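You operate a simulated robot arm through the tools that you are given. There is no shell and no other tool. Be economical: measure what you need, move in short steps, check, and stop when the job is done.

The job below is to be done with a simulated robot arm. You get a single attempt, and the scene is never put back.

TASK
Heat the hot-melt unit for the glue on the job slip.
Fine: three dials at the heat on its tub, standby off, wait for READY.

The check looks at the end state, three seconds after you hand in, the way a careful person would. Anything else that was tipped, shoved, dropped, spilled or broken makes it a failure.

THE ROBOT
A 7-joint arm with a two-finger gripper on a trunk, on a base that drives. Base frame: it is fixed to the floor where the robot stands at the start and does not move with it; the origin is under the middle of the robot, x ahead of it, y to its left, z up. Units: mm, degrees, N and s.
With the tool pointing down near the work surface it reaches from about 120 to 380 mm from the robot's upright axis, wherever it stands. Its first joint turns from -143.0 to 143.0 degrees. Places, roughly: air regulator [500, 0, 700]; black tub [-300, -1000, 900]; drain tap [200, -300, 900]; glue head dial [400, -200, 900]; glue purge button [-100, -900, 1100]; grey tub [0, -800, 900]; hose dial [500, -100, 900]; melt screen [500, -100, 1200]; standby button [500, -100, 900]; tank dial [600, 0, 900]; vent lever [400, -200, 700]; white tub [100, -700, 900]. Payload 1.47 kg.
The tool frame sits at the grasp point between the pads (the TCP): z along the fingers, y along the line on which they close. The tips reach 16 mm beyond it. The gripper opens to 87 mm. The gripper's body begins 55 mm behind the TCP.
Orientation is that of the tool frame in the base frame, as [roll, pitch, yaw] about the fixed x, y, z axes, in that order (R = Rz(yaw) Ry(pitch) Rx(roll)). With the fingers straight down and closing along the base's y, the tool's x points along the base's -x, its y along +y and its z along -z.

THE INTERFACE
- The arm moves only by the tool play_rows. Its argument "rows" is a list of rows, each a list of 3 entries, a list of its own where there are three numbers: the gripper command, from -1 (fully open) to 1 (shut), values between in proportion, then the shift along the base's x, y, z in mm, then the turn, a rotation vector about the base's x, y, z in degrees. In form: [[grip, [x, y, z], [ax, ay, az]], ...]. A call has 1 to 12 rows; each row is the pose to reach, as a shift and turn from the pose commanded when the call began. Rows are played at 5 a second. More than 50 mm and 8.6 degrees between two rows, or a gripper value outside its range, and nothing of the call is played. Where a pose cannot be reached the arm comes as near as it can. A force on the tool above 40 N (or 10 N above the force at the start of the call, whichever is more), or a blocked arm, ends the call early, and 0.2 s more pass. Each finger travels about 45 mm/s and halts on what it meets, pressing with about 28 N; the grip force reading is that of the motor and also rises with nothing between the fingers. The clock runs only during rows and for 0.2 s after the last one: add rows that repeat a pose to give the fingers time. The reply holds the time, the measured pose of the TCP, the force on the tool along the base axes, the opening and the grip force, in the units named above and with some noise, with the torque about the TCP (base axes, N m) and any sound that the robot's microphone picked up.
- Cameras (640 x 400 px; columns grow to the right, rows downward): "scene" is now at [108.2, -49.7, 1615]; the picture's right is [-0.82, -0.57, 0.00], its down [-0.52, 0.74, -0.44] and it looks along [0.25, -0.36, -0.90] (base axes); focal length 231 px, centre (320, 200). "wrist" rides on the gripper at [73, 12, -90] in the tool frame; the picture's right is [-0.16, 0.99, 0.00], its down [-0.72, -0.12, -0.68] and it looks along [-0.67, -0.11, 0.73] (tool axes); focal length 247 px, centre (320, 200). There is no depth. A picture from a camera that has moved, and an enlarged one, comes with that camera's place and axes in the base frame and with its lens.
- camera(camera): a new picture of that camera. It takes no simulated time.
- slide_trunk(by): slides the trunk up (or, below 0, down) by that many mm; the arm and the scene camera ride with it, the base frame stays. It gives what a move gives, with no picture.
- roll_base(legs): drives the robot by 1 to 6 legs, each [ahead, left, turn to the left] in mm, mm and degrees, along the robot's own axes; the way and the turn of a leg run together, so that a leg with both is an arc; at most 1500 mm and 180 degrees a leg. The arm and the cameras ride along, it lands a little off, and it stops where it bumps. It gives what a move gives.
- turn_head(pan, tilt): turns the head with the scene camera to pan (to the left, within 86 degrees either way) and tilt (down, from -29 to 69), counted from straight ahead of the robot. It gives what a move gives.
- close_up(camera, box): a new picture of the part [left, top, right, bottom] of that camera's present view, enlarged. It takes no simulated time.
- close_job(): hands the job in; it is judged then, once.

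Work in short steps. Places have to be worked out from the pictures, the camera data and where the tool is seen: move nearer, look again, correct. Check each grasp and each placing, and mend what went wrong. You have 120 turns and 90 pictures in all, those below and enlarged ones among them. Open the gripper and draw the arm clear of the work before you hand the job in, unless the task says otherwise; then end with one line.

The tools are called by a JSON object that holds its "api" and its "payload". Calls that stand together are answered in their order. play_rows: Moves the arm, as the interface text tells. Its arguments: {"type":"object","properties":{"rows":{"type":"array"}},"required":["rows"]} The other tools are called the same way: slide_trunk (by) slides the trunk up or down; roll_base (legs) drives the base; turn_head (pan, tilt) turns the head that bears the scene camera; camera (camera) takes a picture; close_up (camera, box) takes an enlarged picture of a part of a camera's view; close_job () hands the job in.

At the start:

```text
time_s: 0.0
tcp_pos: [478.8, 137.4, 1147.3]
tcp_rot: [-180.0, 0.0, -179.9]
force: [0.4, 1.1, 0.0]
ft_torque: [-0.01, 0.03, -0.01]
gripper_width: 87.2
finger_force: 0.0
trunk travel left (down, up): [-975.0, 265.0]
robot x, y, heading: [-0.5, 2.7, 0.1]
head pan, tilt: [-21.8, 65.5]
```

scene: 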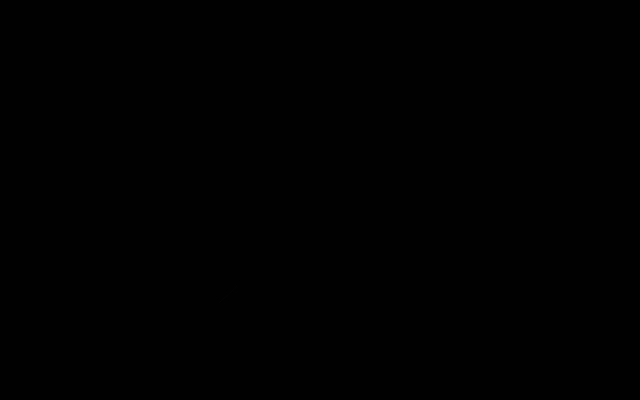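
wrist: 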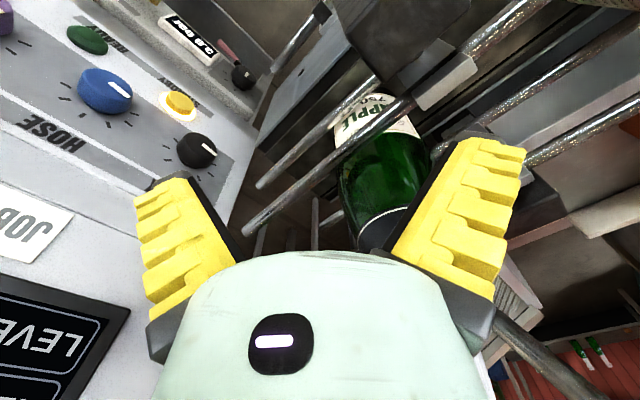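

The scene picture is black; the wrist view shows dials, a job slip and a screen. I'll check whether the scene camera works from another head angle.

{"api": "turn_head", "payload": {"pan": -20, "tilt": 35}}

{"api": "camera", "payload": {"camera": "scene"}}

{"api": "close_up", "payload": {"camera": "wrist", "box": [0, 0, 260, 400]}}

```text
time_s: 1.0
tcp_pos: [478.8, 137.4, 1146.4]
tcp_rot: [-180.0, 0.0, -179.9]
force: [-0.6, -0.4, 0.5]
ft_torque: [0.0, -0.01, 0.0]
gripper_width: 87.1
finger_force: 0.1
trunk travel left (down, up): [-975.0, 265.0]
robot x, y, heading: [-0.9, 0.8, 0.2]
head pan, tilt: [-20.0, 35.0]
```

```text
87 pictures are left
camera scene: at [108.9, -50.3, 1615.8], right [-0.82, -0.58, 0.0], down [-0.51, 0.73, -0.45], along [0.26, -0.37, -0.89], focal length 231 px, centre (320, 200)
```

scene: 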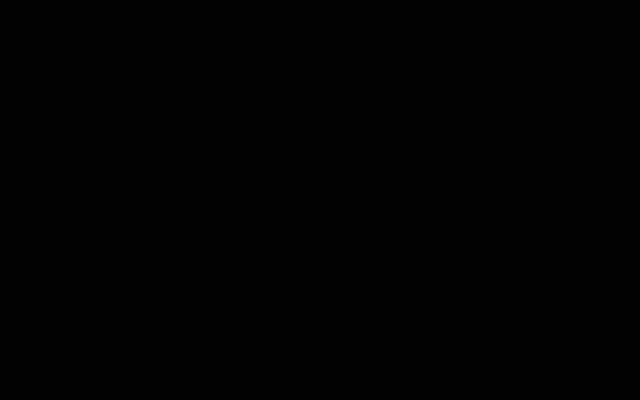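

```text
1.00 times, centred on (130, 200) of wrist (not enlarged: the box is as wide or as high as the picture)
camera zoom: at [407.6, 150.6, 1236.4], right [0.16, 0.99, 0.0], down [0.72, -0.11, 0.68], along [0.67, -0.11, -0.73], focal length 247 px, centre (510, 200)
```

zoom: 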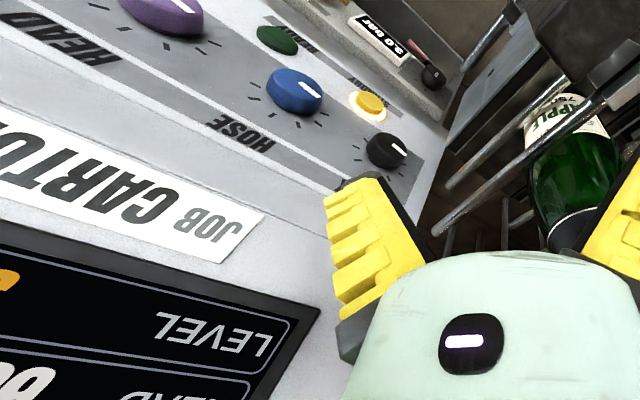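

The scene camera is dead, so I work with the wrist camera (close-ups can shift its lens). I'll yaw the tool to the right to face the panel, drawing back slightly.

{"api": "play_rows", "payload": {"rows": [[-1, [-10, 0, 5], [0, 0, -8]], [-1, [-20, 0, 10], [0, 0, -16]], [-1, [-30, 0, 15], [0, 0, -24]], [-1, [-40, 0, 20], [0, 0, -32]], [-1, [-50, 0, 25], [0, 0, -40]]]}}

{"api": "camera", "payload": {"camera": "wrist"}}

```text
time_s: 2.2
tcp_pos: [429.0, 137.3, 1171.6]
tcp_rot: [-180.0, 0.0, 139.9]
force: [0.4, 1.1, 0.2]
ft_torque: [-0.02, -0.01, 0.01]
gripper_width: 87.2
finger_force: 0.1
trunk travel left (down, up): [-975.0, 265.0]
robot x, y, heading: [-0.7, -1.9, -0.0]
head pan, tilt: [-20.0, 35.0]
```

```text
85 pictures are left
camera wrist: at [382.1, 194.2, 1261.6], right [0.76, 0.65, 0.0], down [0.48, -0.55, 0.68], along [0.44, -0.51, -0.73], focal length 247 px, centre (320, 200)
```

wrist: 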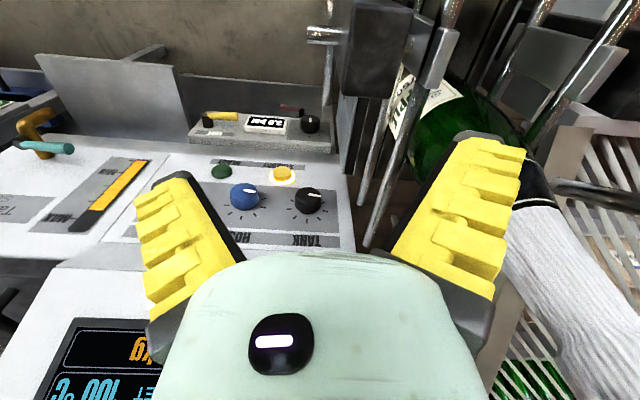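

The deck with dials and screen is visible upside-down. I'll enlarge the dials and the screen area.

{"api": "close_up", "payload": {"camera": "wrist", "box": [180, 90, 350, 260]}}

{"api": "close_up", "payload": {"camera": "wrist", "box": [0, 240, 160, 400]}}

{"api": "close_up", "payload": {"camera": "wrist", "box": [0, 90, 160, 250]}}

```text
2.35 times, centred on (265, 175) of wrist
camera zoom: at [382.1, 194.2, 1261.6], right [0.76, 0.65, 0.0], down [0.48, -0.55, 0.68], along [0.44, -0.51, -0.73], focal length 581 px, centre (449, 259)
```

zoom: 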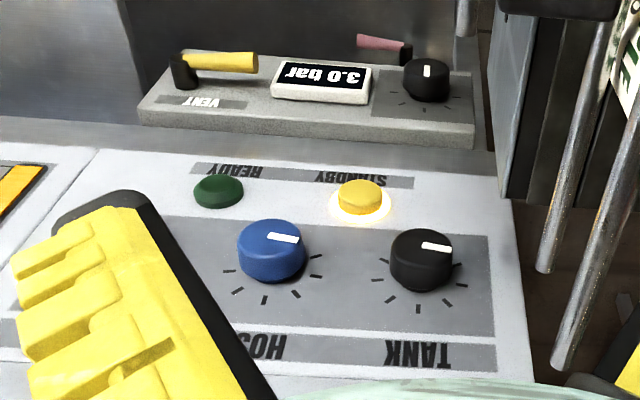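

```text
2.50 times, centred on (80, 320) of wrist
camera zoom: at [382.1, 194.2, 1261.6], right [0.76, 0.65, 0.0], down [0.48, -0.55, 0.68], along [0.44, -0.51, -0.73], focal length 617 px, centre (920, -100)
```

zoom: 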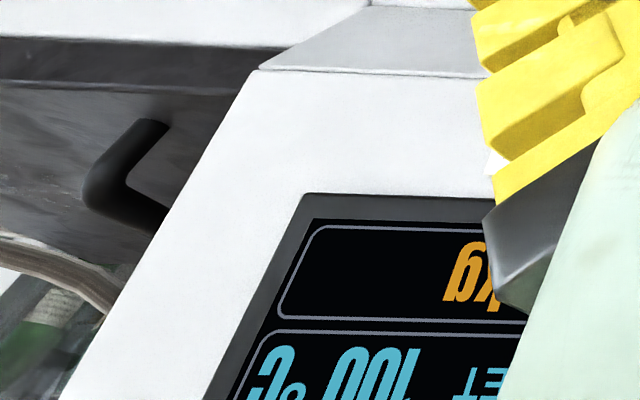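

```text
2.50 times, centred on (80, 170) of wrist
camera zoom: at [382.1, 194.2, 1261.6], right [0.76, 0.65, 0.0], down [0.48, -0.55, 0.68], along [0.44, -0.51, -0.73], focal length 617 px, centre (920, 275)
```

zoom: 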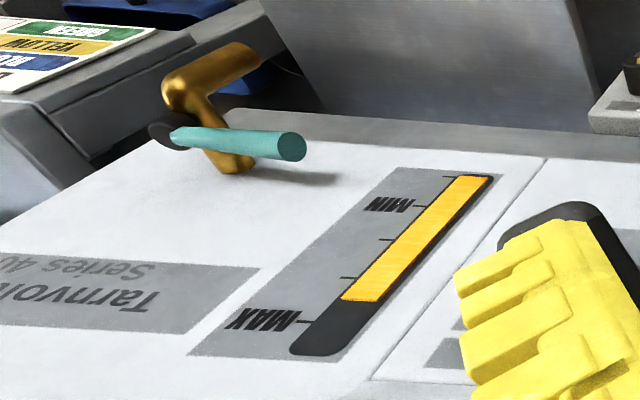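

Close-ups can be centred at the edges to see beyond the normal view. I'll use that to see the screen, slip and head dial.

{"api": "close_up", "payload": {"camera": "wrist", "box": [0, 0, 20, 400]}}

{"api": "close_up", "payload": {"camera": "wrist", "box": [0, 380, 640, 400]}}

```text
1.00 times, centred on (10, 200) of wrist (not enlarged: the box is as wide or as high as the picture)
camera zoom: at [382.1, 194.2, 1261.6], right [0.76, 0.65, 0.0], down [0.48, -0.55, 0.68], along [0.44, -0.51, -0.73], focal length 247 px, centre (630, 200)
```

zoom: 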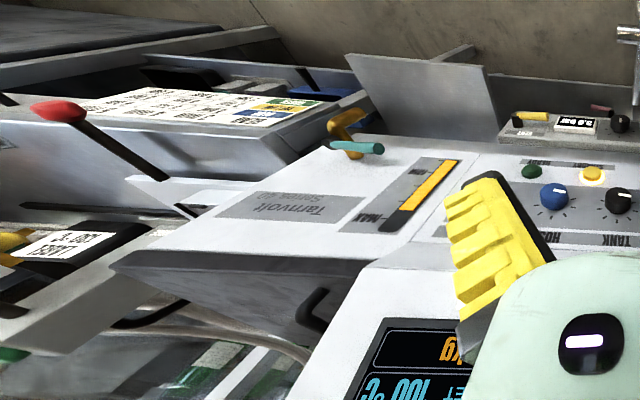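

```text
1.00 times, centred on (320, 390) of wrist (not enlarged: the box is as wide or as high as the picture)
camera zoom: at [382.1, 194.2, 1261.6], right [0.76, 0.65, 0.0], down [0.48, -0.55, 0.68], along [0.44, -0.51, -0.73], focal length 247 px, centre (320, 10)
```

zoom: 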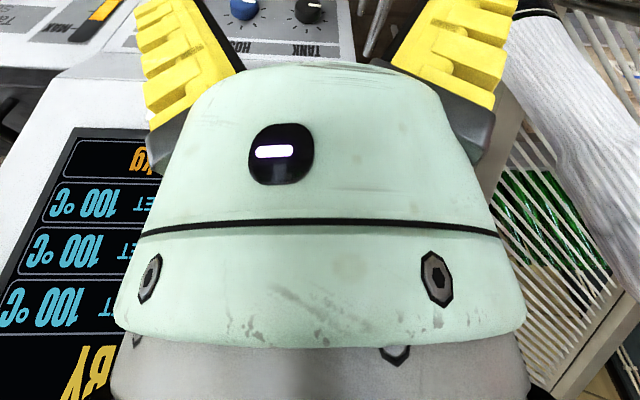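

Screen shows SET 100 °C three times and standby. I'll yaw part-way back and tilt the camera up to read the screen and slip fully.

{"api": "play_rows", "payload": {"rows": [[-1, [-20, 20, 10], [0, 0, 8]], [-1, [-40, 40, 20], [0, 0, 16]], [-1, [-60, 60, 30], [0, 0, 24]]]}}

{"api": "play_rows", "payload": {"rows": [[-1, [0, 0, 0], [-3.5, -7, 0]], [-1, [0, 0, 0], [-7, -14, 0]], [-1, [0, 0, 0], [-10.5, -21, 0]]]}}

{"api": "close_up", "payload": {"camera": "wrist", "box": [0, 0, 200, 400]}}

```text
time_s: 3.0
tcp_pos: [369.4, 196.9, 1202.5]
tcp_rot: [-180.0, 0.1, 164.1]
force: [-0.2, 0.0, -0.6]
ft_torque: [0.01, 0.03, -0.02]
gripper_width: 87.1
finger_force: 0.1
trunk travel left (down, up): [-975.0, 265.0]
robot x, y, heading: [-1.5, -1.9, -0.1]
head pan, tilt: [-20.0, 35.0]
```

```text
time_s: 3.8
tcp_pos: [345.2, 200.9, 1170.6]
tcp_rot: [-176.0, 18.5, 164.5]
force: [-0.4, -0.4, -0.1]
ft_torque: [0.01, 0.01, 0.01]
gripper_width: 87.0
finger_force: 0.1
out of reach, approached as far as the arm can: row 2, 3
trunk travel left (down, up): [-975.0, 265.0]
robot x, y, heading: [-0.2, 0.8, 0.1]
head pan, tilt: [-20.0, 35.0]
```

```text
1.00 times, centred on (100, 200) of wrist (not enlarged: the box is as wide or as high as the picture)
camera zoom: at [257.7, 246.4, 1232.1], right [0.43, 0.9, -0.01], down [0.43, -0.19, 0.88], along [0.79, -0.38, -0.48], focal length 247 px, centre (540, 200)
```

zoom: 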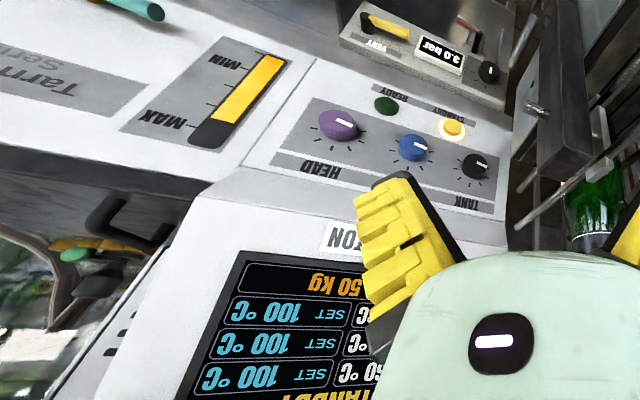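

The job is CARTON; now I need its tub. I'll undo the tilt and retract the arm, then swing it to the robot's right to look towards the tubs.

{"api": "play_rows", "payload": {"rows": [[-1, [-10, 0, 10], [3.5, 7, 0]], [-1, [-25, -10, 20], [7, 14, 0]], [-1, [-60, -30, 30], [9, 18.5, 0]], [-1, [-90, -50, 30], [9, 18.5, 0]]]}}

```text
time_s: 4.8
tcp_pos: [259.5, 198.7, 1168.8]
tcp_rot: [-179.7, -2.0, 164.1]
force: [0.7, 0.9, 0.7]
ft_torque: [-0.02, 0.03, 0.01]
gripper_width: 86.9
finger_force: 0.0
out of reach, approached as far as the arm can: row 2, 3, 4
trunk travel left (down, up): [-975.0, 265.0]
robot x, y, heading: [2.1, 0.7, 0.0]
head pan, tilt: [-20.0, 35.0]
```

Reach limit up high; I'll swing at slightly lower height around the robot's axis to the right side.

{"api": "play_rows", "payload": {"rows": [[-1, [13, -42, -10], [0, 0, -5]], [-1, [23, -85, -15], [0, 0, -10]], [-1, [31, -126, -20], [0, 0, -15]], [-1, [34, -168, -20], [0, 0, -20]], [-1, [30, -209, -20], [0, 0, -25]], [-1, [21, -248, -20], [0, 0, -30]], [-1, [7, -286, -20], [0, 0, -35]], [-1, [-8, -322, -20], [0, 0, -40]], [-1, [-28, -356, -20], [0, 0, -45]], [-1, [-52, -386, -20], [0, 0, -50]], [-1, [-80, -413, -20], [0, 0, -55]], [-1, [-111, -436, -20], [0, 0, -60]]]}}

{"api": "camera", "payload": {"camera": "wrist"}}

```text
time_s: 5.9
tcp_pos: [331.8, 88.1, 1098.2]
tcp_rot: [176.3, 2.8, 174.3]
force: [-0.3, 0.6, -0.3]
ft_torque: [0.0, 0.04, -0.06]
gripper_width: 86.9
finger_force: 0.1
out of reach, approached as far as the arm can: row 1, 2, 3, 4, 5
trunk travel left (down, up): [-975.0, 265.0]
robot x, y, heading: [1.0, -0.7, -0.0]
head pan, tilt: [-20.0, 35.0]
stopped in row 5: the arm was blocked; the commanded pose is now the measured one
```

```text
78 pictures are left
camera wrist: at [256.2, 101.8, 1184.1], right [0.25, 0.97, 0.07], down [0.67, -0.23, 0.71], along [0.7, -0.13, -0.7], focal length 247 px, centre (320, 200)
```

wrist: 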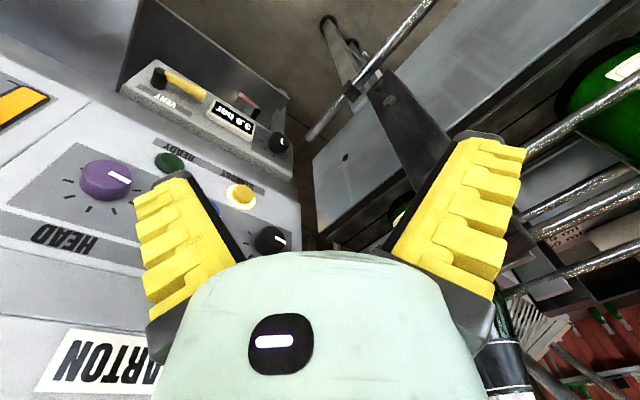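

The arm doesn't reach there at this height, so I'll use the base: back up, then turn right, checking with the wrist camera.

{"api": "roll_base", "payload": {"legs": [[-250, 0, 0], [0, 0, -60]]}}

{"api": "camera", "payload": {"camera": "wrist"}}

```text
time_s: 10.3
tcp_pos: [-7.4, -241.4, 1097.8]
tcp_rot: [176.4, 2.8, 114.6]
force: [1.0, 0.1, 0.0]
ft_torque: [0.03, 0.0, 0.02]
gripper_width: 86.9
finger_force: 0.1
trunk travel left (down, up): [-975.0, 265.0]
robot x, y, heading: [-251.0, -1.2, -59.7]
head pan, tilt: [-20.0, 35.0]
```

```text
77 pictures are left
camera wrist: at [-34.2, -168.1, 1183.8], right [0.96, 0.27, 0.07], down [0.14, -0.69, 0.7], along [0.24, -0.67, -0.71], focal length 247 px, centre (320, 200)
```

wrist: 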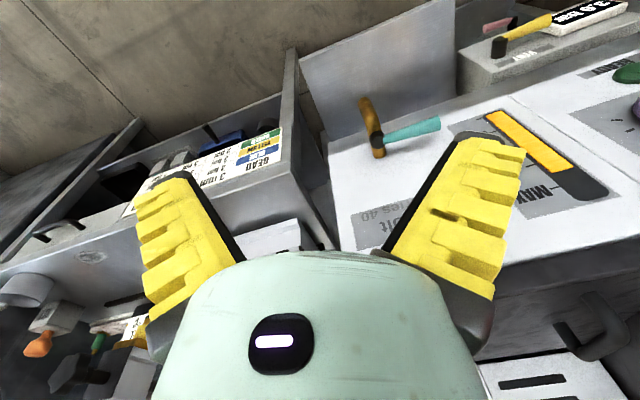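

The tubs lie further to image-left; I'll look past the left edge.

{"api": "close_up", "payload": {"camera": "wrist", "box": [0, 0, 20, 400]}}

```text
1.00 times, centred on (10, 200) of wrist (not enlarged: the box is as wide or as high as the picture)
camera zoom: at [-34.2, -168.1, 1183.8], right [0.96, 0.27, 0.07], down [0.14, -0.69, 0.7], along [0.24, -0.67, -0.71], focal length 247 px, centre (630, 200)
```

zoom: 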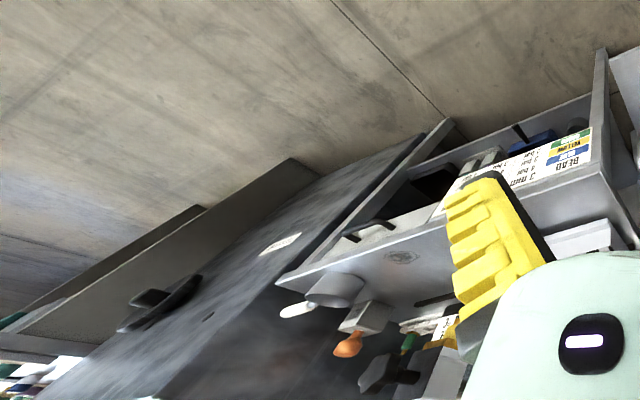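

Now past the bottom edge (further away/higher).

{"api": "close_up", "payload": {"camera": "wrist", "box": [0, 200, 200, 400]}}

{"api": "roll_base", "payload": {"legs": [[0, 0, -35]]}}

{"api": "close_up", "payload": {"camera": "wrist", "box": [0, 380, 640, 400]}}

{"api": "camera", "payload": {"camera": "wrist"}}

```text
2.00 times, centred on (100, 300) of wrist
camera zoom: at [-34.2, -168.1, 1183.8], right [0.96, 0.27, 0.07], down [0.14, -0.69, 0.7], along [0.24, -0.67, -0.71], focal length 494 px, centre (760, 0)
```

zoom: 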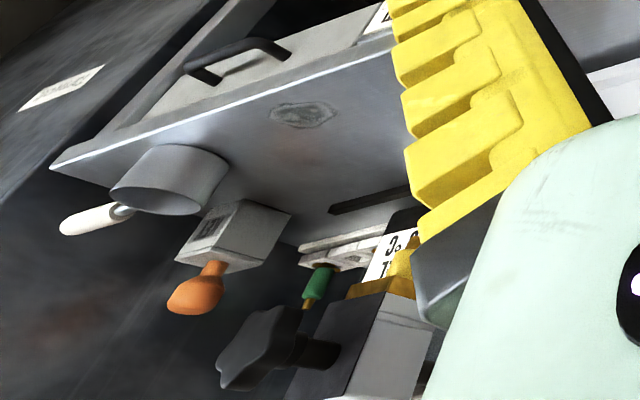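

```text
time_s: 12.4
tcp_pos: [-190.5, -337.4, 1097.8]
tcp_rot: [176.3, 2.9, 79.5]
force: [-0.8, 0.2, -0.2]
ft_torque: [0.01, -0.01, -0.03]
gripper_width: 87.0
finger_force: 0.0
trunk travel left (down, up): [-975.0, 265.0]
robot x, y, heading: [-255.1, 1.8, -94.9]
head pan, tilt: [-20.0, 35.0]
```

```text
1.00 times, centred on (320, 390) of wrist (not enlarged: the box is as wide or as high as the picture)
camera zoom: at [-170.4, -262.0, 1184.1], right [0.94, -0.33, 0.07], down [-0.28, -0.65, 0.71], along [-0.19, -0.68, -0.7], focal length 247 px, centre (320, 10)
```

zoom: 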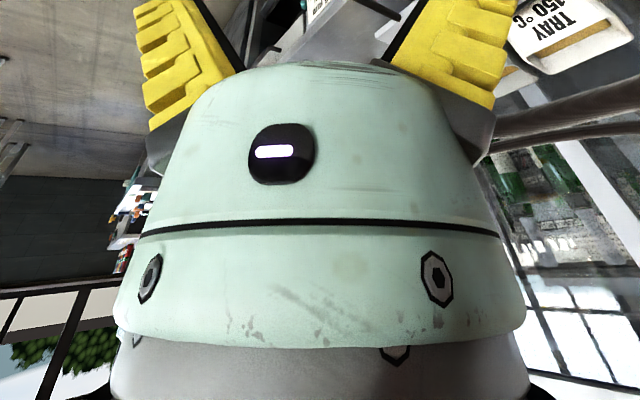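

```text
73 pictures are left
camera wrist: at [-170.4, -262.0, 1184.1], right [0.94, -0.33, 0.07], down [-0.28, -0.65, 0.71], along [-0.19, -0.68, -0.7], focal length 247 px, centre (320, 200)
```

wrist: 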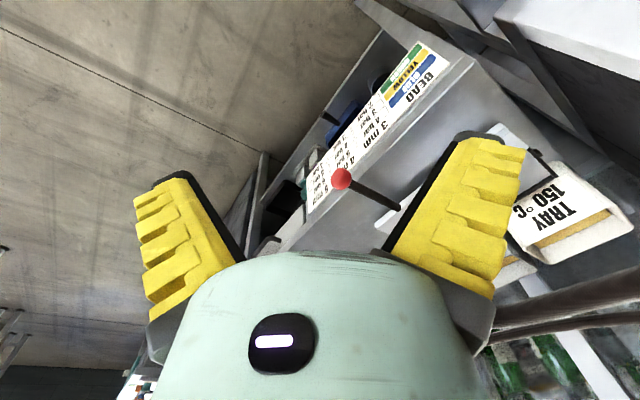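

The white tub reads "TRAY 150 °C". I'll turn further right so the grey and black tubs emerge on the right of the gripper.

{"api": "roll_base", "payload": {"legs": [[0, 0, -30]]}}

{"api": "close_up", "payload": {"camera": "wrist", "box": [540, 0, 640, 400]}}

```text
time_s: 14.3
tcp_pos: [-365.8, -323.2, 1097.5]
tcp_rot: [176.3, 3.0, 49.8]
force: [0.0, 0.7, 0.0]
ft_torque: [0.04, 0.0, 0.0]
gripper_width: 87.2
finger_force: 0.0
trunk travel left (down, up): [-975.0, 265.0]
robot x, y, heading: [-249.1, -4.3, -124.7]
head pan, tilt: [-20.0, 35.0]
```

```text
1.00 times, centred on (590, 200) of wrist (not enlarged: the box is as wide or as high as the picture)
camera zoom: at [-311.2, -266.9, 1184.3], right [0.65, -0.75, 0.07], down [-0.57, -0.42, 0.71], along [-0.5, -0.5, -0.7], focal length 247 px, centre (50, 200)
```

zoom: 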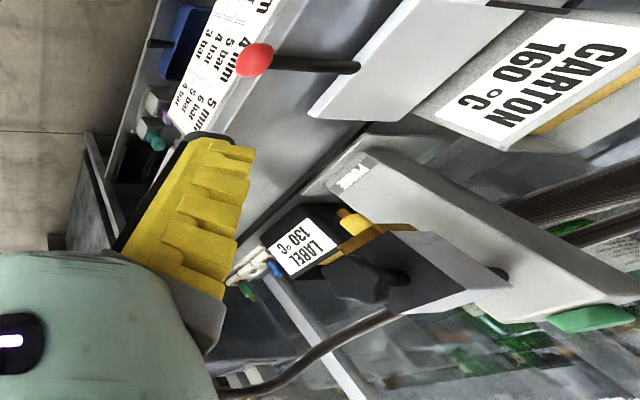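

The CARTON tub seems to say 160 °C; I'll enlarge to confirm.

{"api": "close_up", "payload": {"camera": "wrist", "box": [540, 0, 640, 120]}}

```text
3.33 times, centred on (590, 60) of wrist
camera zoom: at [-311.2, -266.9, 1184.3], right [0.65, -0.75, 0.07], down [-0.57, -0.42, 0.71], along [-0.5, -0.5, -0.7], focal length 823 px, centre (-580, 667)
```

zoom: 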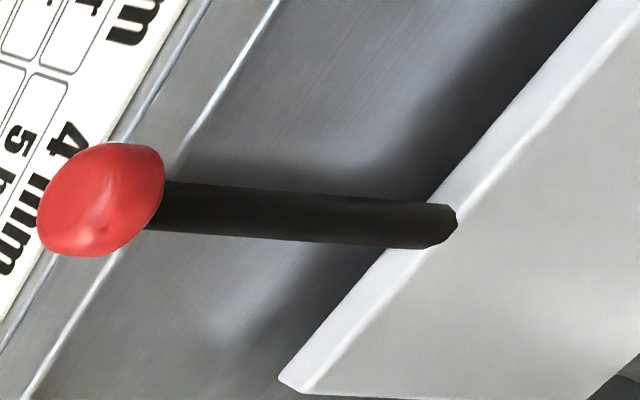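

I'll turn slightly back to get a clean enlarged view of the CARTON tub.

{"api": "roll_base", "payload": {"legs": [[0, 0, 14]]}}

{"api": "close_up", "payload": {"camera": "wrist", "box": [440, 60, 640, 300]}}

```text
time_s: 15.6
tcp_pos: [-285.2, -343.4, 1097.8]
tcp_rot: [176.1, 3.0, 63.8]
force: [0.8, 0.4, -0.5]
ft_torque: [0.03, 0.02, 0.0]
gripper_width: 87.3
finger_force: 0.0
trunk travel left (down, up): [-975.0, 265.0]
robot x, y, heading: [-253.6, -0.3, -110.5]
head pan, tilt: [-20.0, 35.0]
```

```text
1.67 times, centred on (540, 180) of wrist
camera zoom: at [-244.2, -274.7, 1184.4], right [0.82, -0.57, 0.08], down [-0.45, -0.55, 0.71], along [-0.36, -0.61, -0.7], focal length 412 px, centre (-47, 233)
```

zoom: 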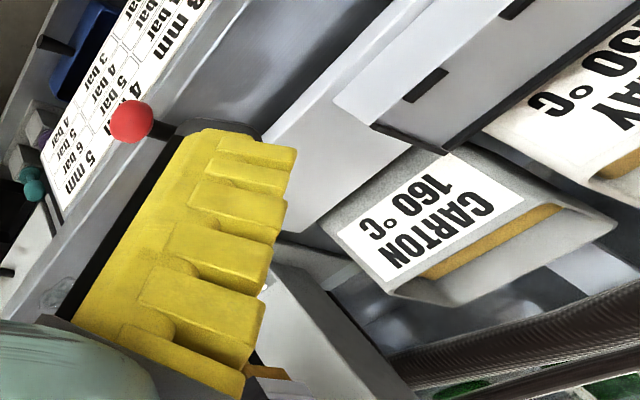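

Enlarge the digits once more for certainty about 6 vs 9.

{"api": "close_up", "payload": {"camera": "wrist", "box": [545, 150, 615, 220]}}

```text
5.71 times, centred on (580, 185) of wrist
camera zoom: at [-244.2, -274.7, 1184.4], right [0.82, -0.57, 0.08], down [-0.45, -0.55, 0.71], along [-0.36, -0.61, -0.7], focal length 1411 px, centre (-1166, 286)
```

zoom: 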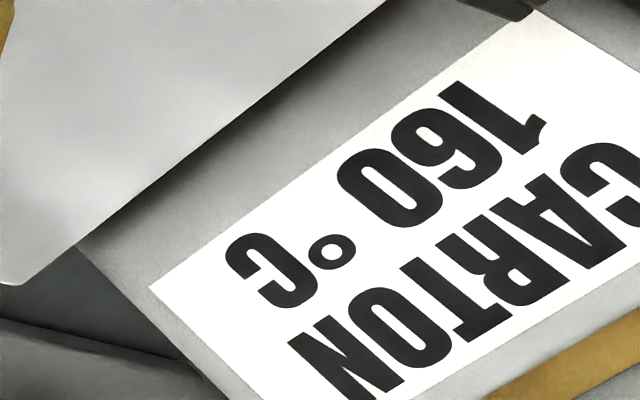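

CARTON = 160 °C. I drive back facing the unit squarely (heading −45°), stepwise.

{"api": "roll_base", "payload": {"legs": [[0, 0, 65.5], [180, 0, 0], [0, 250, 0]]}}

{"api": "camera", "payload": {"camera": "wrist"}}

```text
time_s: 20.9
tcp_pos: [279.9, -195.9, 1096.5]
tcp_rot: [177.9, 3.1, 127.8]
force: [-8.5, -2.7, -3.9]
ft_torque: [0.33, -0.46, -0.4]
gripper_width: 87.3
finger_force: 0.0
trunk travel left (down, up): [-975.0, 265.0]
robot x, y, heading: [-13.2, -17.1, -45.7]
head pan, tilt: [-20.0, 35.0]
stopped in leg 3: the force on the tool passed its limit at 99 N (the readings are from after the stop); the commanded pose is now the measured one
```

```text
68 pictures are left
camera wrist: at [239.8, -129.5, 1182.0], right [0.88, 0.48, 0.04], down [0.31, -0.63, 0.71], along [0.37, -0.61, -0.7], focal length 247 px, centre (320, 200)
```

wrist: 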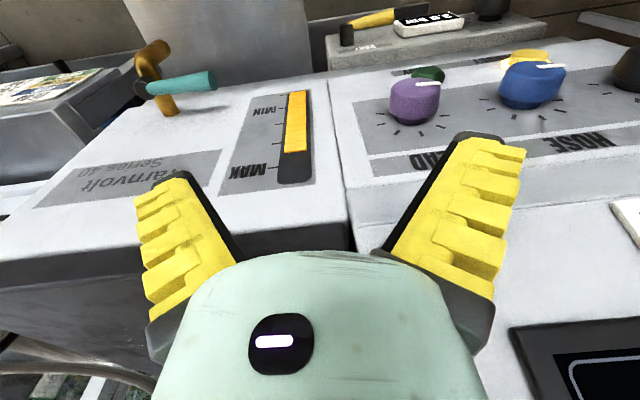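

The triangulation shows the panel is actually near-vertical (dial caps ≈ [381,-172,940], [467,-105,943], [549,-33,943], axes toward the robot), and my gripper brushed it. I back off and check that nothing was disturbed.

{"api": "roll_base", "payload": {"legs": [[-200, 0, 0]]}}

{"api": "camera", "payload": {"camera": "wrist"}}

```text
time_s: 22.5
tcp_pos: [141.8, -53.9, 1097.0]
tcp_rot: [177.8, 3.1, 127.9]
force: [-0.4, 0.2, -1.1]
ft_torque: [-0.06, -0.02, -0.03]
gripper_width: 87.1
finger_force: 0.1
trunk travel left (down, up): [-975.0, 265.0]
robot x, y, heading: [-152.1, 127.0, -45.5]
head pan, tilt: [-20.0, 35.0]
```

```text
67 pictures are left
camera wrist: at [101.5, 13.2, 1182.6], right [0.87, 0.48, 0.05], down [0.31, -0.63, 0.71], along [0.38, -0.61, -0.7], focal length 247 px, centre (320, 200)
```

wrist: 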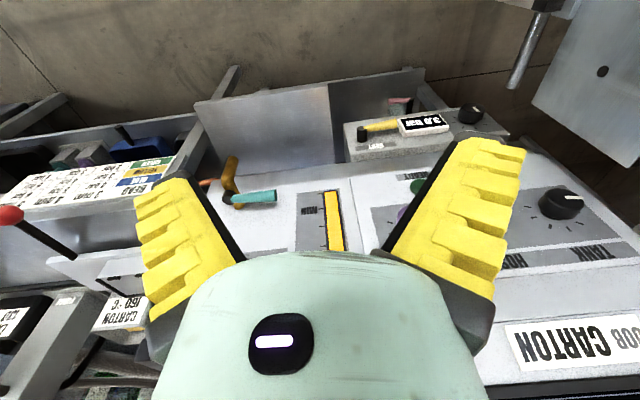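

The panel is intact and the slip reads JOB CARTON. Now I tilt the tool forward to horizontal, pointing at the panel (heading ≈ −52°), extending modestly while still well short of it.

{"api": "play_rows", "payload": {"rows": [[-1, [6, -8, -9], [-6.5, -5.1, 0]], [-1, [12, -16, -18], [-13, -10.2, 0]], [-1, [18, -24, -27], [-19.5, -15.3, 0]], [-1, [24, -32, -36], [-26, -20.4, 0]], [-1, [30, -40, -45], [-32.5, -25.5, 0]], [-1, [36, -48, -54], [-39, -30.6, 0]], [-1, [42, -56, -63], [-45.5, -35.7, 0]], [-1, [48, -64, -72], [-52, -40.8, 0]], [-1, [54, -72, -81], [-58.5, -45.9, 0]], [-1, [60, -80, -90], [-65, -51, 0]], [-1, [62, -82, -95], [-71, -55.3, 0]]]}}

{"api": "camera", "payload": {"camera": "wrist"}}

```text
time_s: 24.9
tcp_pos: [214.5, -139.7, 1045.6]
tcp_rot: [176.4, 82.6, 126.8]
force: [1.2, 0.6, 0.5]
ft_torque: [-0.02, -0.03, -0.06]
gripper_width: 87.0
finger_force: 0.1
out of reach, approached as far as the arm can: row 9, 10, 11
trunk travel left (down, up): [-975.0, 265.0]
robot x, y, heading: [-147.3, 128.4, -45.6]
head pan, tilt: [-20.0, 35.0]
```

```text
66 pictures are left
camera wrist: at [161.3, -55.6, 984.2], right [0.77, 0.62, 0.16], down [-0.47, 0.37, 0.8], along [0.44, -0.69, 0.57], focal length 247 px, centre (320, 200)
```

wrist: 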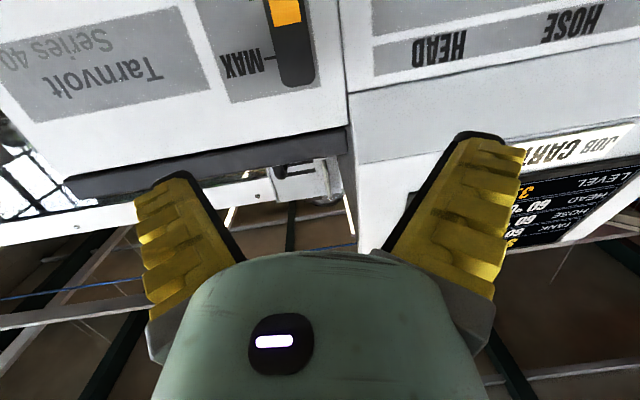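

Horizontal pose works. I lower the trunk so the tool sits near dial height (z≈940).

{"api": "slide_trunk", "payload": {"by": -105}}

{"api": "camera", "payload": {"camera": "wrist"}}

```text
time_s: 26.3
tcp_pos: [214.8, -139.6, 939.9]
tcp_rot: [176.6, 82.6, 127.0]
force: [0.2, -0.4, -0.1]
ft_torque: [0.01, -0.01, 0.03]
gripper_width: 87.2
finger_force: 0.2
trunk travel left (down, up): [-870.0, 370.0]
robot x, y, heading: [-150.4, 127.1, -45.8]
head pan, tilt: [-20.0, 35.0]
```

```text
65 pictures are left
camera wrist: at [161.1, -55.3, 879.2], right [0.76, 0.62, 0.16], down [-0.47, 0.36, 0.8], along [0.44, -0.69, 0.57], focal length 247 px, centre (320, 200)
```

wrist: 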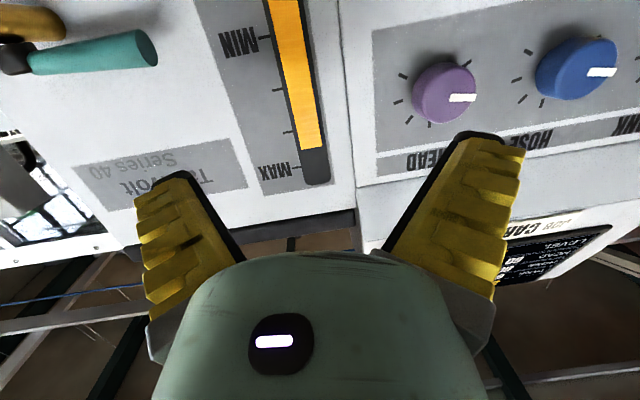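

Head dial seen at ≈[382,-170,943], agreeing. I zoom in on the dials to count tick marks.

{"api": "close_up", "payload": {"camera": "wrist", "box": [370, 10, 640, 170]}}

{"api": "close_up", "payload": {"camera": "wrist", "box": [540, 0, 640, 400]}}

```text
2.37 times, centred on (505, 90) of wrist
camera zoom: at [161.1, -55.3, 879.2], right [0.76, 0.62, 0.16], down [-0.47, 0.36, 0.8], along [0.44, -0.69, 0.57], focal length 585 px, centre (-118, 461)
```

zoom: 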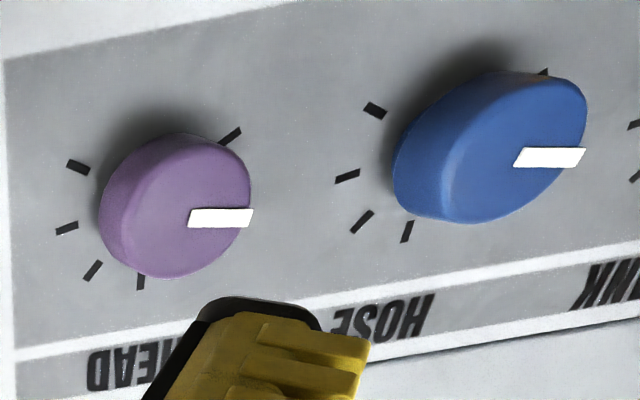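

```text
1.00 times, centred on (590, 200) of wrist (not enlarged: the box is as wide or as high as the picture)
camera zoom: at [161.1, -55.3, 879.2], right [0.76, 0.62, 0.16], down [-0.47, 0.36, 0.8], along [0.44, -0.69, 0.57], focal length 247 px, centre (50, 200)
```

zoom: 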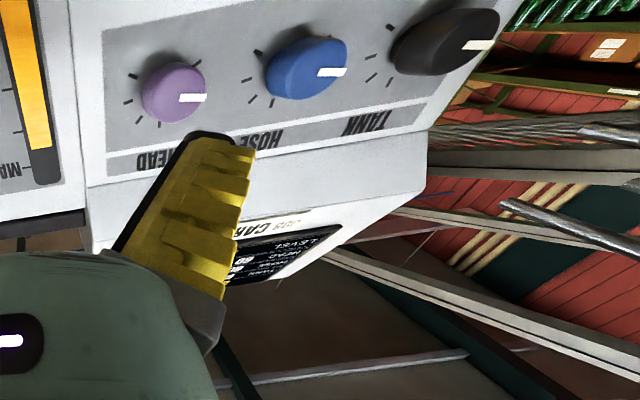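

Panel is vertical, normal heading ≈ −52.7°. I square the base to the panel and shift left so the tool lines up with the head dial.

{"api": "roll_base", "payload": {"legs": [[0, 0, -7], [0, 165, 0]]}}

{"api": "play_rows", "payload": {"rows": [[-1, [3, -4, 0], [-2.9, -2.3, 2]], [-1, [6, -8, 0], [-5.7, -4.6, 4]]]}}

{"api": "camera", "payload": {"camera": "wrist"}}

```text
time_s: 28.3
tcp_pos: [309.8, -82.1, 940.2]
tcp_rot: [176.6, 82.6, 120.0]
force: [0.9, 0.2, -0.7]
ft_torque: [-0.01, 0.02, 0.0]
gripper_width: 87.3
finger_force: 0.1
trunk travel left (down, up): [-870.0, 370.0]
robot x, y, heading: [-23.0, 225.0, -52.7]
head pan, tilt: [-20.0, 35.0]
```

```text
time_s: 28.9
tcp_pos: [322.1, -89.3, 966.9]
tcp_rot: [155.3, 88.0, 101.7]
force: [-0.4, -0.5, 1.2]
ft_torque: [-0.02, -0.01, 0.0]
gripper_width: 87.1
finger_force: 0.0
out of reach, approached as far as the arm can: row 1, 2
trunk travel left (down, up): [-870.0, 370.0]
robot x, y, heading: [-19.6, 227.8, -52.4]
head pan, tilt: [-20.0, 35.0]
```

```text
62 pictures are left
camera wrist: at [278.1, -6.6, 896.6], right [0.8, 0.58, 0.17], down [-0.49, 0.45, 0.74], along [0.35, -0.68, 0.64], focal length 247 px, centre (320, 200)
```

wrist: 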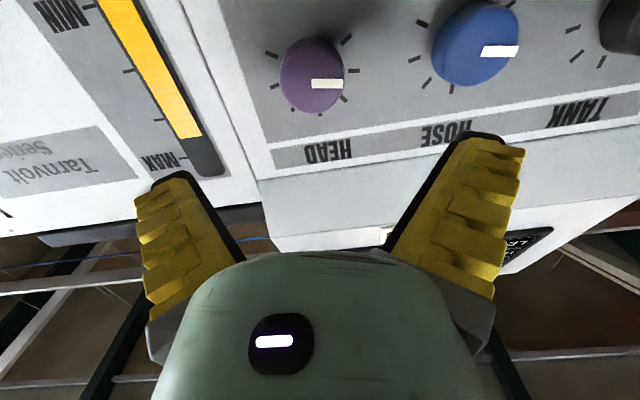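

Well aligned with the head dial; it has 7 ticks (45° apart), pointer on the second. I drop the trunk to dial height and pre-rotate the gripper counter-clockwise to allow a long clockwise turn.

{"api": "slide_trunk", "payload": {"by": -25}}

{"api": "play_rows", "payload": {"rows": [[-1, [0, 0, 0], [-4.85, 6.37, 0]], [-1, [0, 0, 0], [-9.7, 12.74, 0]], [-1, [0, 0, 0], [-14.5, 19.1, 0]], [-1, [0, 0, 0], [-19.4, 25.5, 0]], [-1, [0, 0, 0], [-24.2, 31.8, 0]], [-1, [0, 0, 0], [-29.1, 38.2, 0]], [-1, [0, 0, 0], [-33.9, 44.6, 0]], [-1, [0, 0, 0], [-38.8, 51, 0]]]}}

{"api": "camera", "payload": {"camera": "wrist"}}

```text
time_s: 29.6
tcp_pos: [320.2, -89.4, 941.1]
tcp_rot: [156.8, 87.9, 103.3]
force: [0.0, 0.5, -0.5]
ft_torque: [-0.03, 0.0, 0.0]
gripper_width: 86.8
finger_force: 0.1
trunk travel left (down, up): [-845.0, 395.0]
robot x, y, heading: [-23.2, 230.0, -52.4]
head pan, tilt: [-20.0, 35.0]
```

```text
time_s: 31.4
tcp_pos: [319.9, -90.4, 940.6]
tcp_rot: [-90.1, 26.6, -144.9]
force: [-0.1, -0.5, 0.6]
ft_torque: [-0.04, 0.03, 0.02]
gripper_width: 87.1
finger_force: 0.0
trunk travel left (down, up): [-845.0, 395.0]
robot x, y, heading: [-21.3, 226.0, -52.6]
head pan, tilt: [-20.0, 35.0]
```

```text
61 pictures are left
camera wrist: at [220.6, -50.2, 898.3], right [0.48, 0.34, -0.81], down [0.1, 0.9, 0.43], along [0.87, -0.28, 0.4], focal length 247 px, centre (320, 200)
```

wrist: 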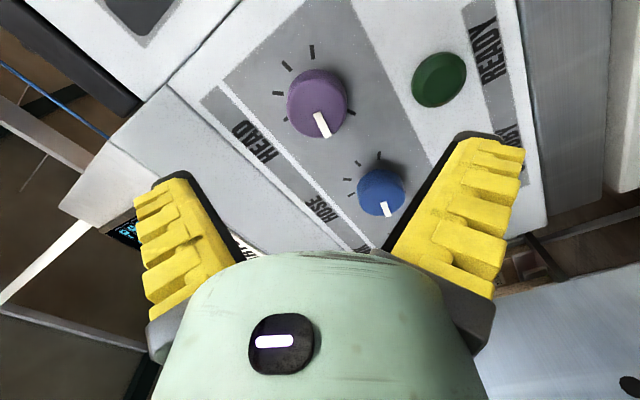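

Rotation is free. Head dial cap refined to ≈[380,-172.5,943]; approach to just in front of it.

{"api": "play_rows", "payload": {"rows": [[-1, [16, -23, 1], [0, 0, 1]], [-1, [33, -45, 2], [0, 0, 2]], [-1, [49, -68, 2.4], [0, 0, 2]]]}}

{"api": "camera", "payload": {"camera": "wrist"}}

```text
time_s: 32.2
tcp_pos: [372.4, -141.9, 942.4]
tcp_rot: [-90.5, 26.3, -140.6]
force: [-0.8, -3.8, 0.3]
ft_torque: [-0.01, 0.01, 0.24]
gripper_width: 87.1
finger_force: 0.0
out of reach, approached as far as the arm can: row 3
trunk travel left (down, up): [-845.0, 395.0]
robot x, y, heading: [-22.3, 225.5, -52.6]
head pan, tilt: [-20.0, 35.0]
```

```text
60 pictures are left
camera wrist: at [269.4, -109.4, 900.7], right [0.44, 0.37, -0.81], down [0.03, 0.9, 0.43], along [0.9, -0.21, 0.39], focal length 247 px, centre (320, 200)
```

wrist: 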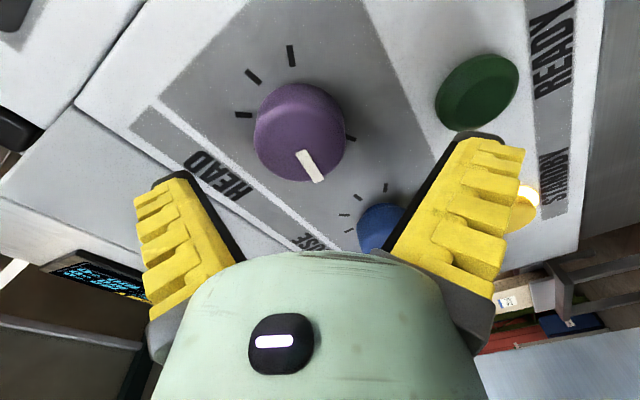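

The arm is at its stretch limit. I retract a bit and bring the base 80 mm forward.

{"api": "play_rows", "payload": {"rows": [[-1, [-22, 20, 0], [0, 0, -2]], [-1, [-52, 51.5, 0], [0, 0, -2]]]}}

{"api": "roll_base", "payload": {"legs": [[70, 0, 0]]}}

{"api": "camera", "payload": {"camera": "wrist"}}

```text
time_s: 32.8
tcp_pos: [313.3, -101.2, 942.0]
tcp_rot: [-90.0, 26.9, -144.9]
force: [0.3, 0.8, -0.2]
ft_torque: [0.02, 0.03, 0.02]
gripper_width: 86.8
finger_force: 0.0
trunk travel left (down, up): [-845.0, 395.0]
robot x, y, heading: [-18.3, 226.3, -52.4]
head pan, tilt: [-20.0, 35.0]
```

```text
time_s: 33.8
tcp_pos: [356.0, -155.3, 942.0]
tcp_rot: [-90.1, 26.6, -144.7]
force: [0.4, -0.6, -0.3]
ft_torque: [0.0, 0.01, -0.01]
gripper_width: 86.9
finger_force: 0.1
trunk travel left (down, up): [-845.0, 395.0]
robot x, y, heading: [19.7, 171.3, -52.8]
head pan, tilt: [-20.0, 35.0]
```

```text
59 pictures are left
camera wrist: at [255.7, -115.5, 899.1], right [0.48, 0.34, -0.81], down [0.09, 0.9, 0.43], along [0.87, -0.28, 0.4], focal length 247 px, centre (320, 200)
```

wrist: 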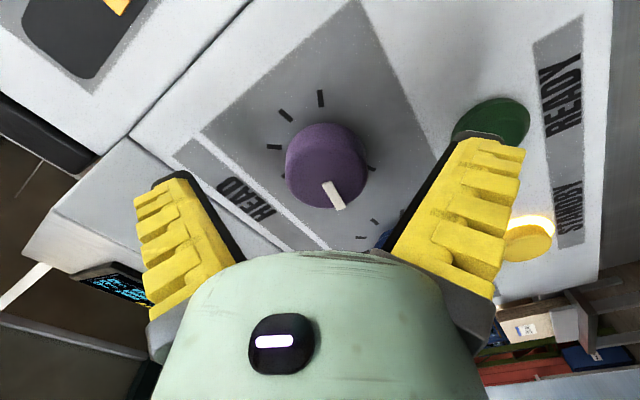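

Now aligned closer; shift sideways ~10 mm, then move in over the knob.

{"api": "play_rows", "payload": {"rows": [[-1, [8, 6, 1], [0, 0, 2]], [-1, [14, -1, 1], [0, 0, 2]], [-1, [21, -10, 1], [0, 0, 2]], [-1, [26, -16.5, 1], [0, 0, 2]]]}}

{"api": "camera", "payload": {"camera": "wrist"}}

```text
time_s: 34.8
tcp_pos: [381.8, -172.3, 943.8]
tcp_rot: [-90.1, 26.7, -142.8]
force: [0.1, 0.4, 0.2]
ft_torque: [0.01, 0.02, 0.0]
gripper_width: 86.9
finger_force: 0.2
trunk travel left (down, up): [-845.0, 395.0]
robot x, y, heading: [23.3, 167.1, -52.6]
head pan, tilt: [-20.0, 35.0]
```

```text
58 pictures are left
camera wrist: at [280.3, -135.7, 900.0], right [0.46, 0.36, -0.81], down [0.06, 0.9, 0.43], along [0.88, -0.25, 0.4], focal length 247 px, centre (320, 200)
```

wrist: 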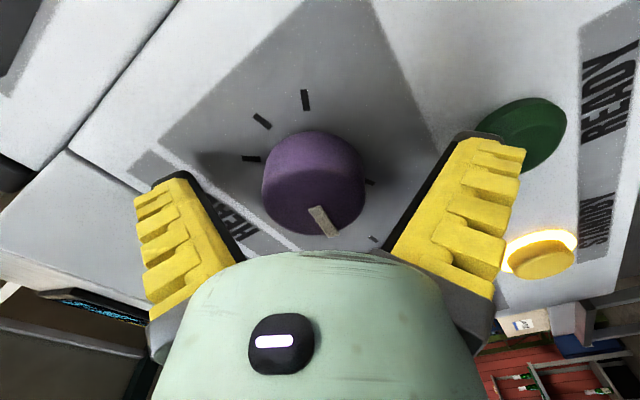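

The knob sits between the pads. Close the gripper on it.

{"api": "play_rows", "payload": {"rows": [[-0.4, [0, 0, 0], [0, 0, 0]], [0, [0, 0, 0], [0, 0, 0]], [0.3, [0, 0, 0], [0, 0, 0]], [0.3, [0, 0, 0], [0, 0, 0]]]}}

{"api": "camera", "payload": {"camera": "wrist"}}

```text
time_s: 35.8
tcp_pos: [380.5, -173.4, 944.2]
tcp_rot: [-89.8, 26.6, -142.9]
force: [-6.7, 2.2, 12.9]
ft_torque: [-0.19, -0.06, -0.04]
gripper_width: 45.3
finger_force: 11.3
trunk travel left (down, up): [-845.0, 395.0]
robot x, y, heading: [19.3, 170.3, -52.8]
head pan, tilt: [-20.0, 35.0]
```

```text
57 pictures are left
camera wrist: at [279.7, -137.0, 901.0], right [0.47, 0.35, -0.81], down [0.06, 0.9, 0.43], along [0.88, -0.25, 0.4], focal length 247 px, centre (320, 200)
```

wrist: 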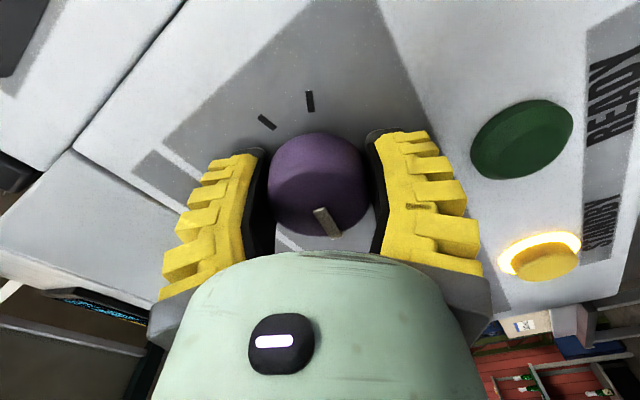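

Knob gripped (45 mm). I relieve the lateral force slightly and turn clockwise (+ about panel axis) 48° to see how it responds.

{"api": "play_rows", "payload": {"rows": [[0.7, [-0.8, -0.6, 1.5], [0, 0, 0]], [0.7, [-0.8, -0.6, 1.5], [4.85, -6.37, 0]], [0.7, [-0.8, -0.6, 1.5], [9.7, -12.7, 0]], [0.7, [-0.8, -0.6, 1.5], [14.5, -19.1, 0]], [0.7, [-0.8, -0.6, 1.5], [19.4, -25.5, 0]], [0.7, [-0.8, -0.6, 1.5], [24.2, -31.8, 0]], [0.7, [-0.8, -0.6, 1.5], [29.1, -38.2, 0]]]}}

{"api": "camera", "payload": {"camera": "wrist"}}

```text
time_s: 37.4
tcp_pos: [379.6, -172.2, 946.3]
tcp_rot: [-90.1, 74.9, -142.9]
force: [-4.2, 0.9, 8.8]
ft_torque: [-0.5, -0.32, -0.14]
gripper_width: 42.9
finger_force: 29.9
trunk travel left (down, up): [-845.0, 395.0]
robot x, y, heading: [23.1, 171.9, -52.7]
head pan, tilt: [-20.0, 35.0]
```

```text
56 pictures are left
camera wrist: at [320.6, -105.5, 871.7], right [0.79, 0.6, -0.11], down [-0.35, 0.59, 0.73], along [0.5, -0.54, 0.68], focal length 247 px, centre (320, 200)
```

wrist: 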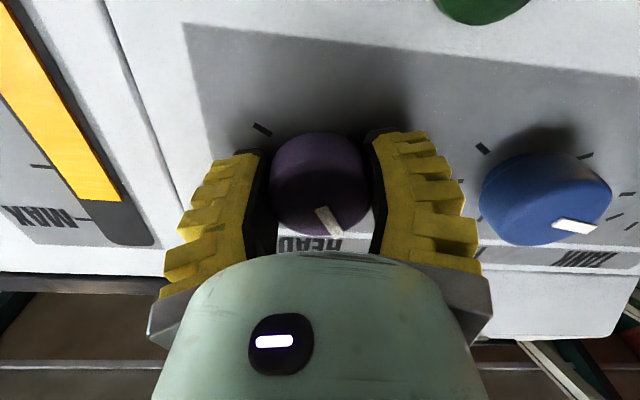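

The pointer follows the gripper. Continue another 80° with the same grip (total ~128°).

{"api": "play_rows", "payload": {"rows": [[0.7, [0, 0, 0.5], [4.85, -6.37, 0]], [0.7, [0, 0, 1], [9.7, -12.7, 0]], [0.7, [0, 0, 1], [14.5, -19.1, 0]], [0.7, [0, 0, 1], [19.4, -25.5, 0]], [0.7, [0, 0, 1], [24.2, -31.8, 0]], [0.7, [0, 0, 1], [29.1, -38.2, 0]], [0.7, [0, 0, 1], [33.9, -44.6, 0]], [0.7, [0, 0, 1], [38.8, -51, 0]], [0.7, [0, 0, 1], [43.6, -57.3, 0]], [0.7, [0, 0, 1], [48.5, -63.7, 0]]]}}

{"api": "camera", "payload": {"camera": "wrist"}}

```text
time_s: 38.0
tcp_pos: [380.2, -172.5, 944.0]
tcp_rot: [-91.2, 83.3, -146.1]
force: [9.8, 13.0, -1.0]
ft_torque: [-0.13, -0.11, 0.49]
gripper_width: 42.6
finger_force: 29.7
out of reach, approached as far as the arm can: row 1, 2
trunk travel left (down, up): [-845.0, 395.0]
robot x, y, heading: [23.4, 169.7, -52.3]
head pan, tilt: [-20.0, 35.0]
stopped in row 2: the force on the tool passed its limit at 52 N (the readings are from after the stop); the commanded pose is now the measured one
```

```text
55 pictures are left
camera wrist: at [331.2, -96.0, 871.6], right [0.82, 0.57, 0.04], down [-0.42, 0.54, 0.73], along [0.4, -0.62, 0.68], focal length 247 px, centre (320, 200)
```

wrist: 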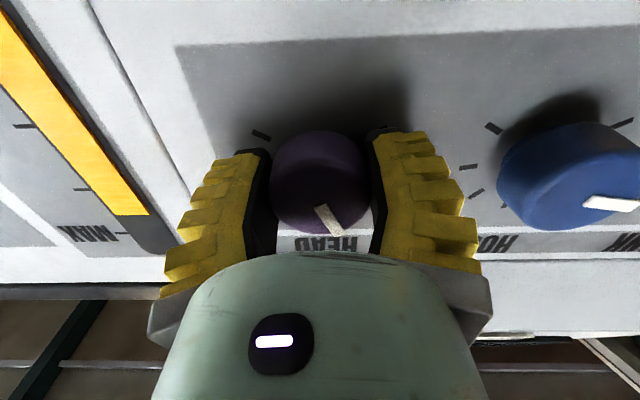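

The wrist hits a limit near this roll. I release, back off, and rotate the gripper back counter-clockwise by ~96° to regrip.

{"api": "play_rows", "payload": {"rows": [[-1, [0, 0, 0], [0, 0, 0]], [-1, [0, 0, 0], [0, 0, 0]], [-1, [0, 0, 0], [0, 0, 0]], [-1, [0, 0, 0], [0, 0, 0]], [-1, [-15, 20, 0], [0, 0, 0]], [-1, [-27, 36, 0], [0, 0, 0]]]}}

{"api": "play_rows", "payload": {"rows": [[-1, [0, 0, 0], [-4.85, 6.37, 0]], [-1, [0, 0, 0], [-9.7, 12.74, 0]], [-1, [0, 0, 0], [-14.5, 19.1, 0]], [-1, [0, 0, 0], [-19.4, 25.5, 0]], [-1, [0, 0, 0], [-24.2, 31.8, 0]], [-1, [0, 0, 0], [-29.1, 38.2, 0]], [-1, [0, 0, 0], [-33.9, 44.6, 0]], [-1, [0, 0, 0], [-38.8, 51, 0]], [-1, [0, 0, 0], [-43.6, 57.3, 0]], [-1, [0, 0, 0], [-48.5, 63.7, 0]], [-1, [0, 0, 0], [-53.3, 70, 0]], [-1, [0, 0, 0], [-58.2, 76.4, 0]]]}}

{"api": "camera", "payload": {"camera": "wrist"}}

```text
time_s: 39.4
tcp_pos: [346.0, -143.3, 946.2]
tcp_rot: [-89.7, 82.8, -145.3]
force: [0.3, 0.1, -0.3]
ft_torque: [0.03, -0.01, 0.02]
gripper_width: 86.9
finger_force: 0.1
trunk travel left (down, up): [-845.0, 395.0]
robot x, y, heading: [22.9, 171.4, -52.2]
head pan, tilt: [-20.0, 35.0]
```

```text
time_s: 42.0
tcp_pos: [346.6, -142.8, 950.5]
tcp_rot: [-86.9, -13.2, -143.1]
force: [1.8, 0.5, -0.2]
ft_torque: [0.01, 0.0, -0.11]
gripper_width: 87.2
finger_force: 0.2
out of reach, approached as far as the arm can: row 7, 8, 9, 10, 11, 12
trunk travel left (down, up): [-845.0, 395.0]
robot x, y, heading: [21.3, 171.2, -52.5]
head pan, tilt: [-20.0, 35.0]
```

```text
54 pictures are left
camera wrist: at [234.4, -116.2, 950.3], right [-0.02, -0.08, -1.0], down [0.16, 0.98, -0.09], along [0.99, -0.17, -0.01], focal length 247 px, centre (320, 200)
```

wrist: 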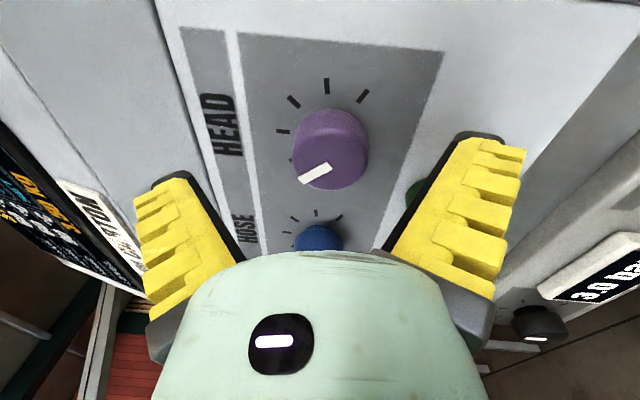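

Roll −103° reached. The pointer moved; I zoom on the screen to read the HEAD set value and the ticks.

{"api": "close_up", "payload": {"camera": "wrist", "box": [0, 120, 150, 300]}}

{"api": "close_up", "payload": {"camera": "wrist", "box": [230, 60, 420, 260]}}

```text
2.22 times, centred on (75, 210) of wrist
camera zoom: at [234.4, -116.2, 950.3], right [-0.02, -0.08, -1.0], down [0.16, 0.98, -0.09], along [0.99, -0.17, -0.01], focal length 549 px, centre (864, 178)
```

zoom: 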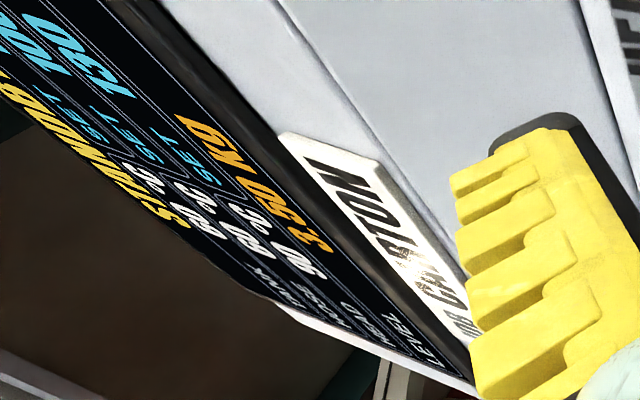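

```text
2.00 times, centred on (325, 160) of wrist
camera zoom: at [234.4, -116.2, 950.3], right [-0.02, -0.08, -1.0], down [0.16, 0.98, -0.09], along [0.99, -0.17, -0.01], focal length 494 px, centre (310, 280)
```

zoom: 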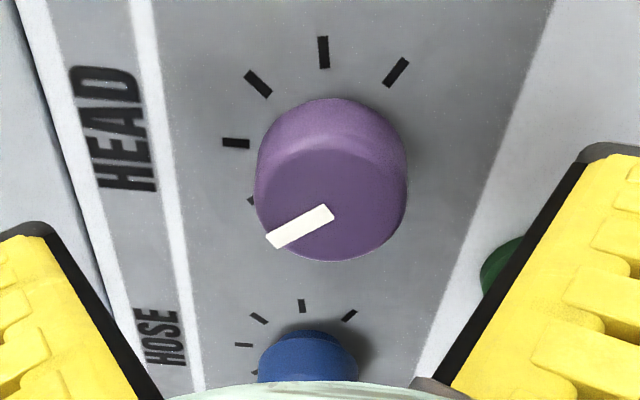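

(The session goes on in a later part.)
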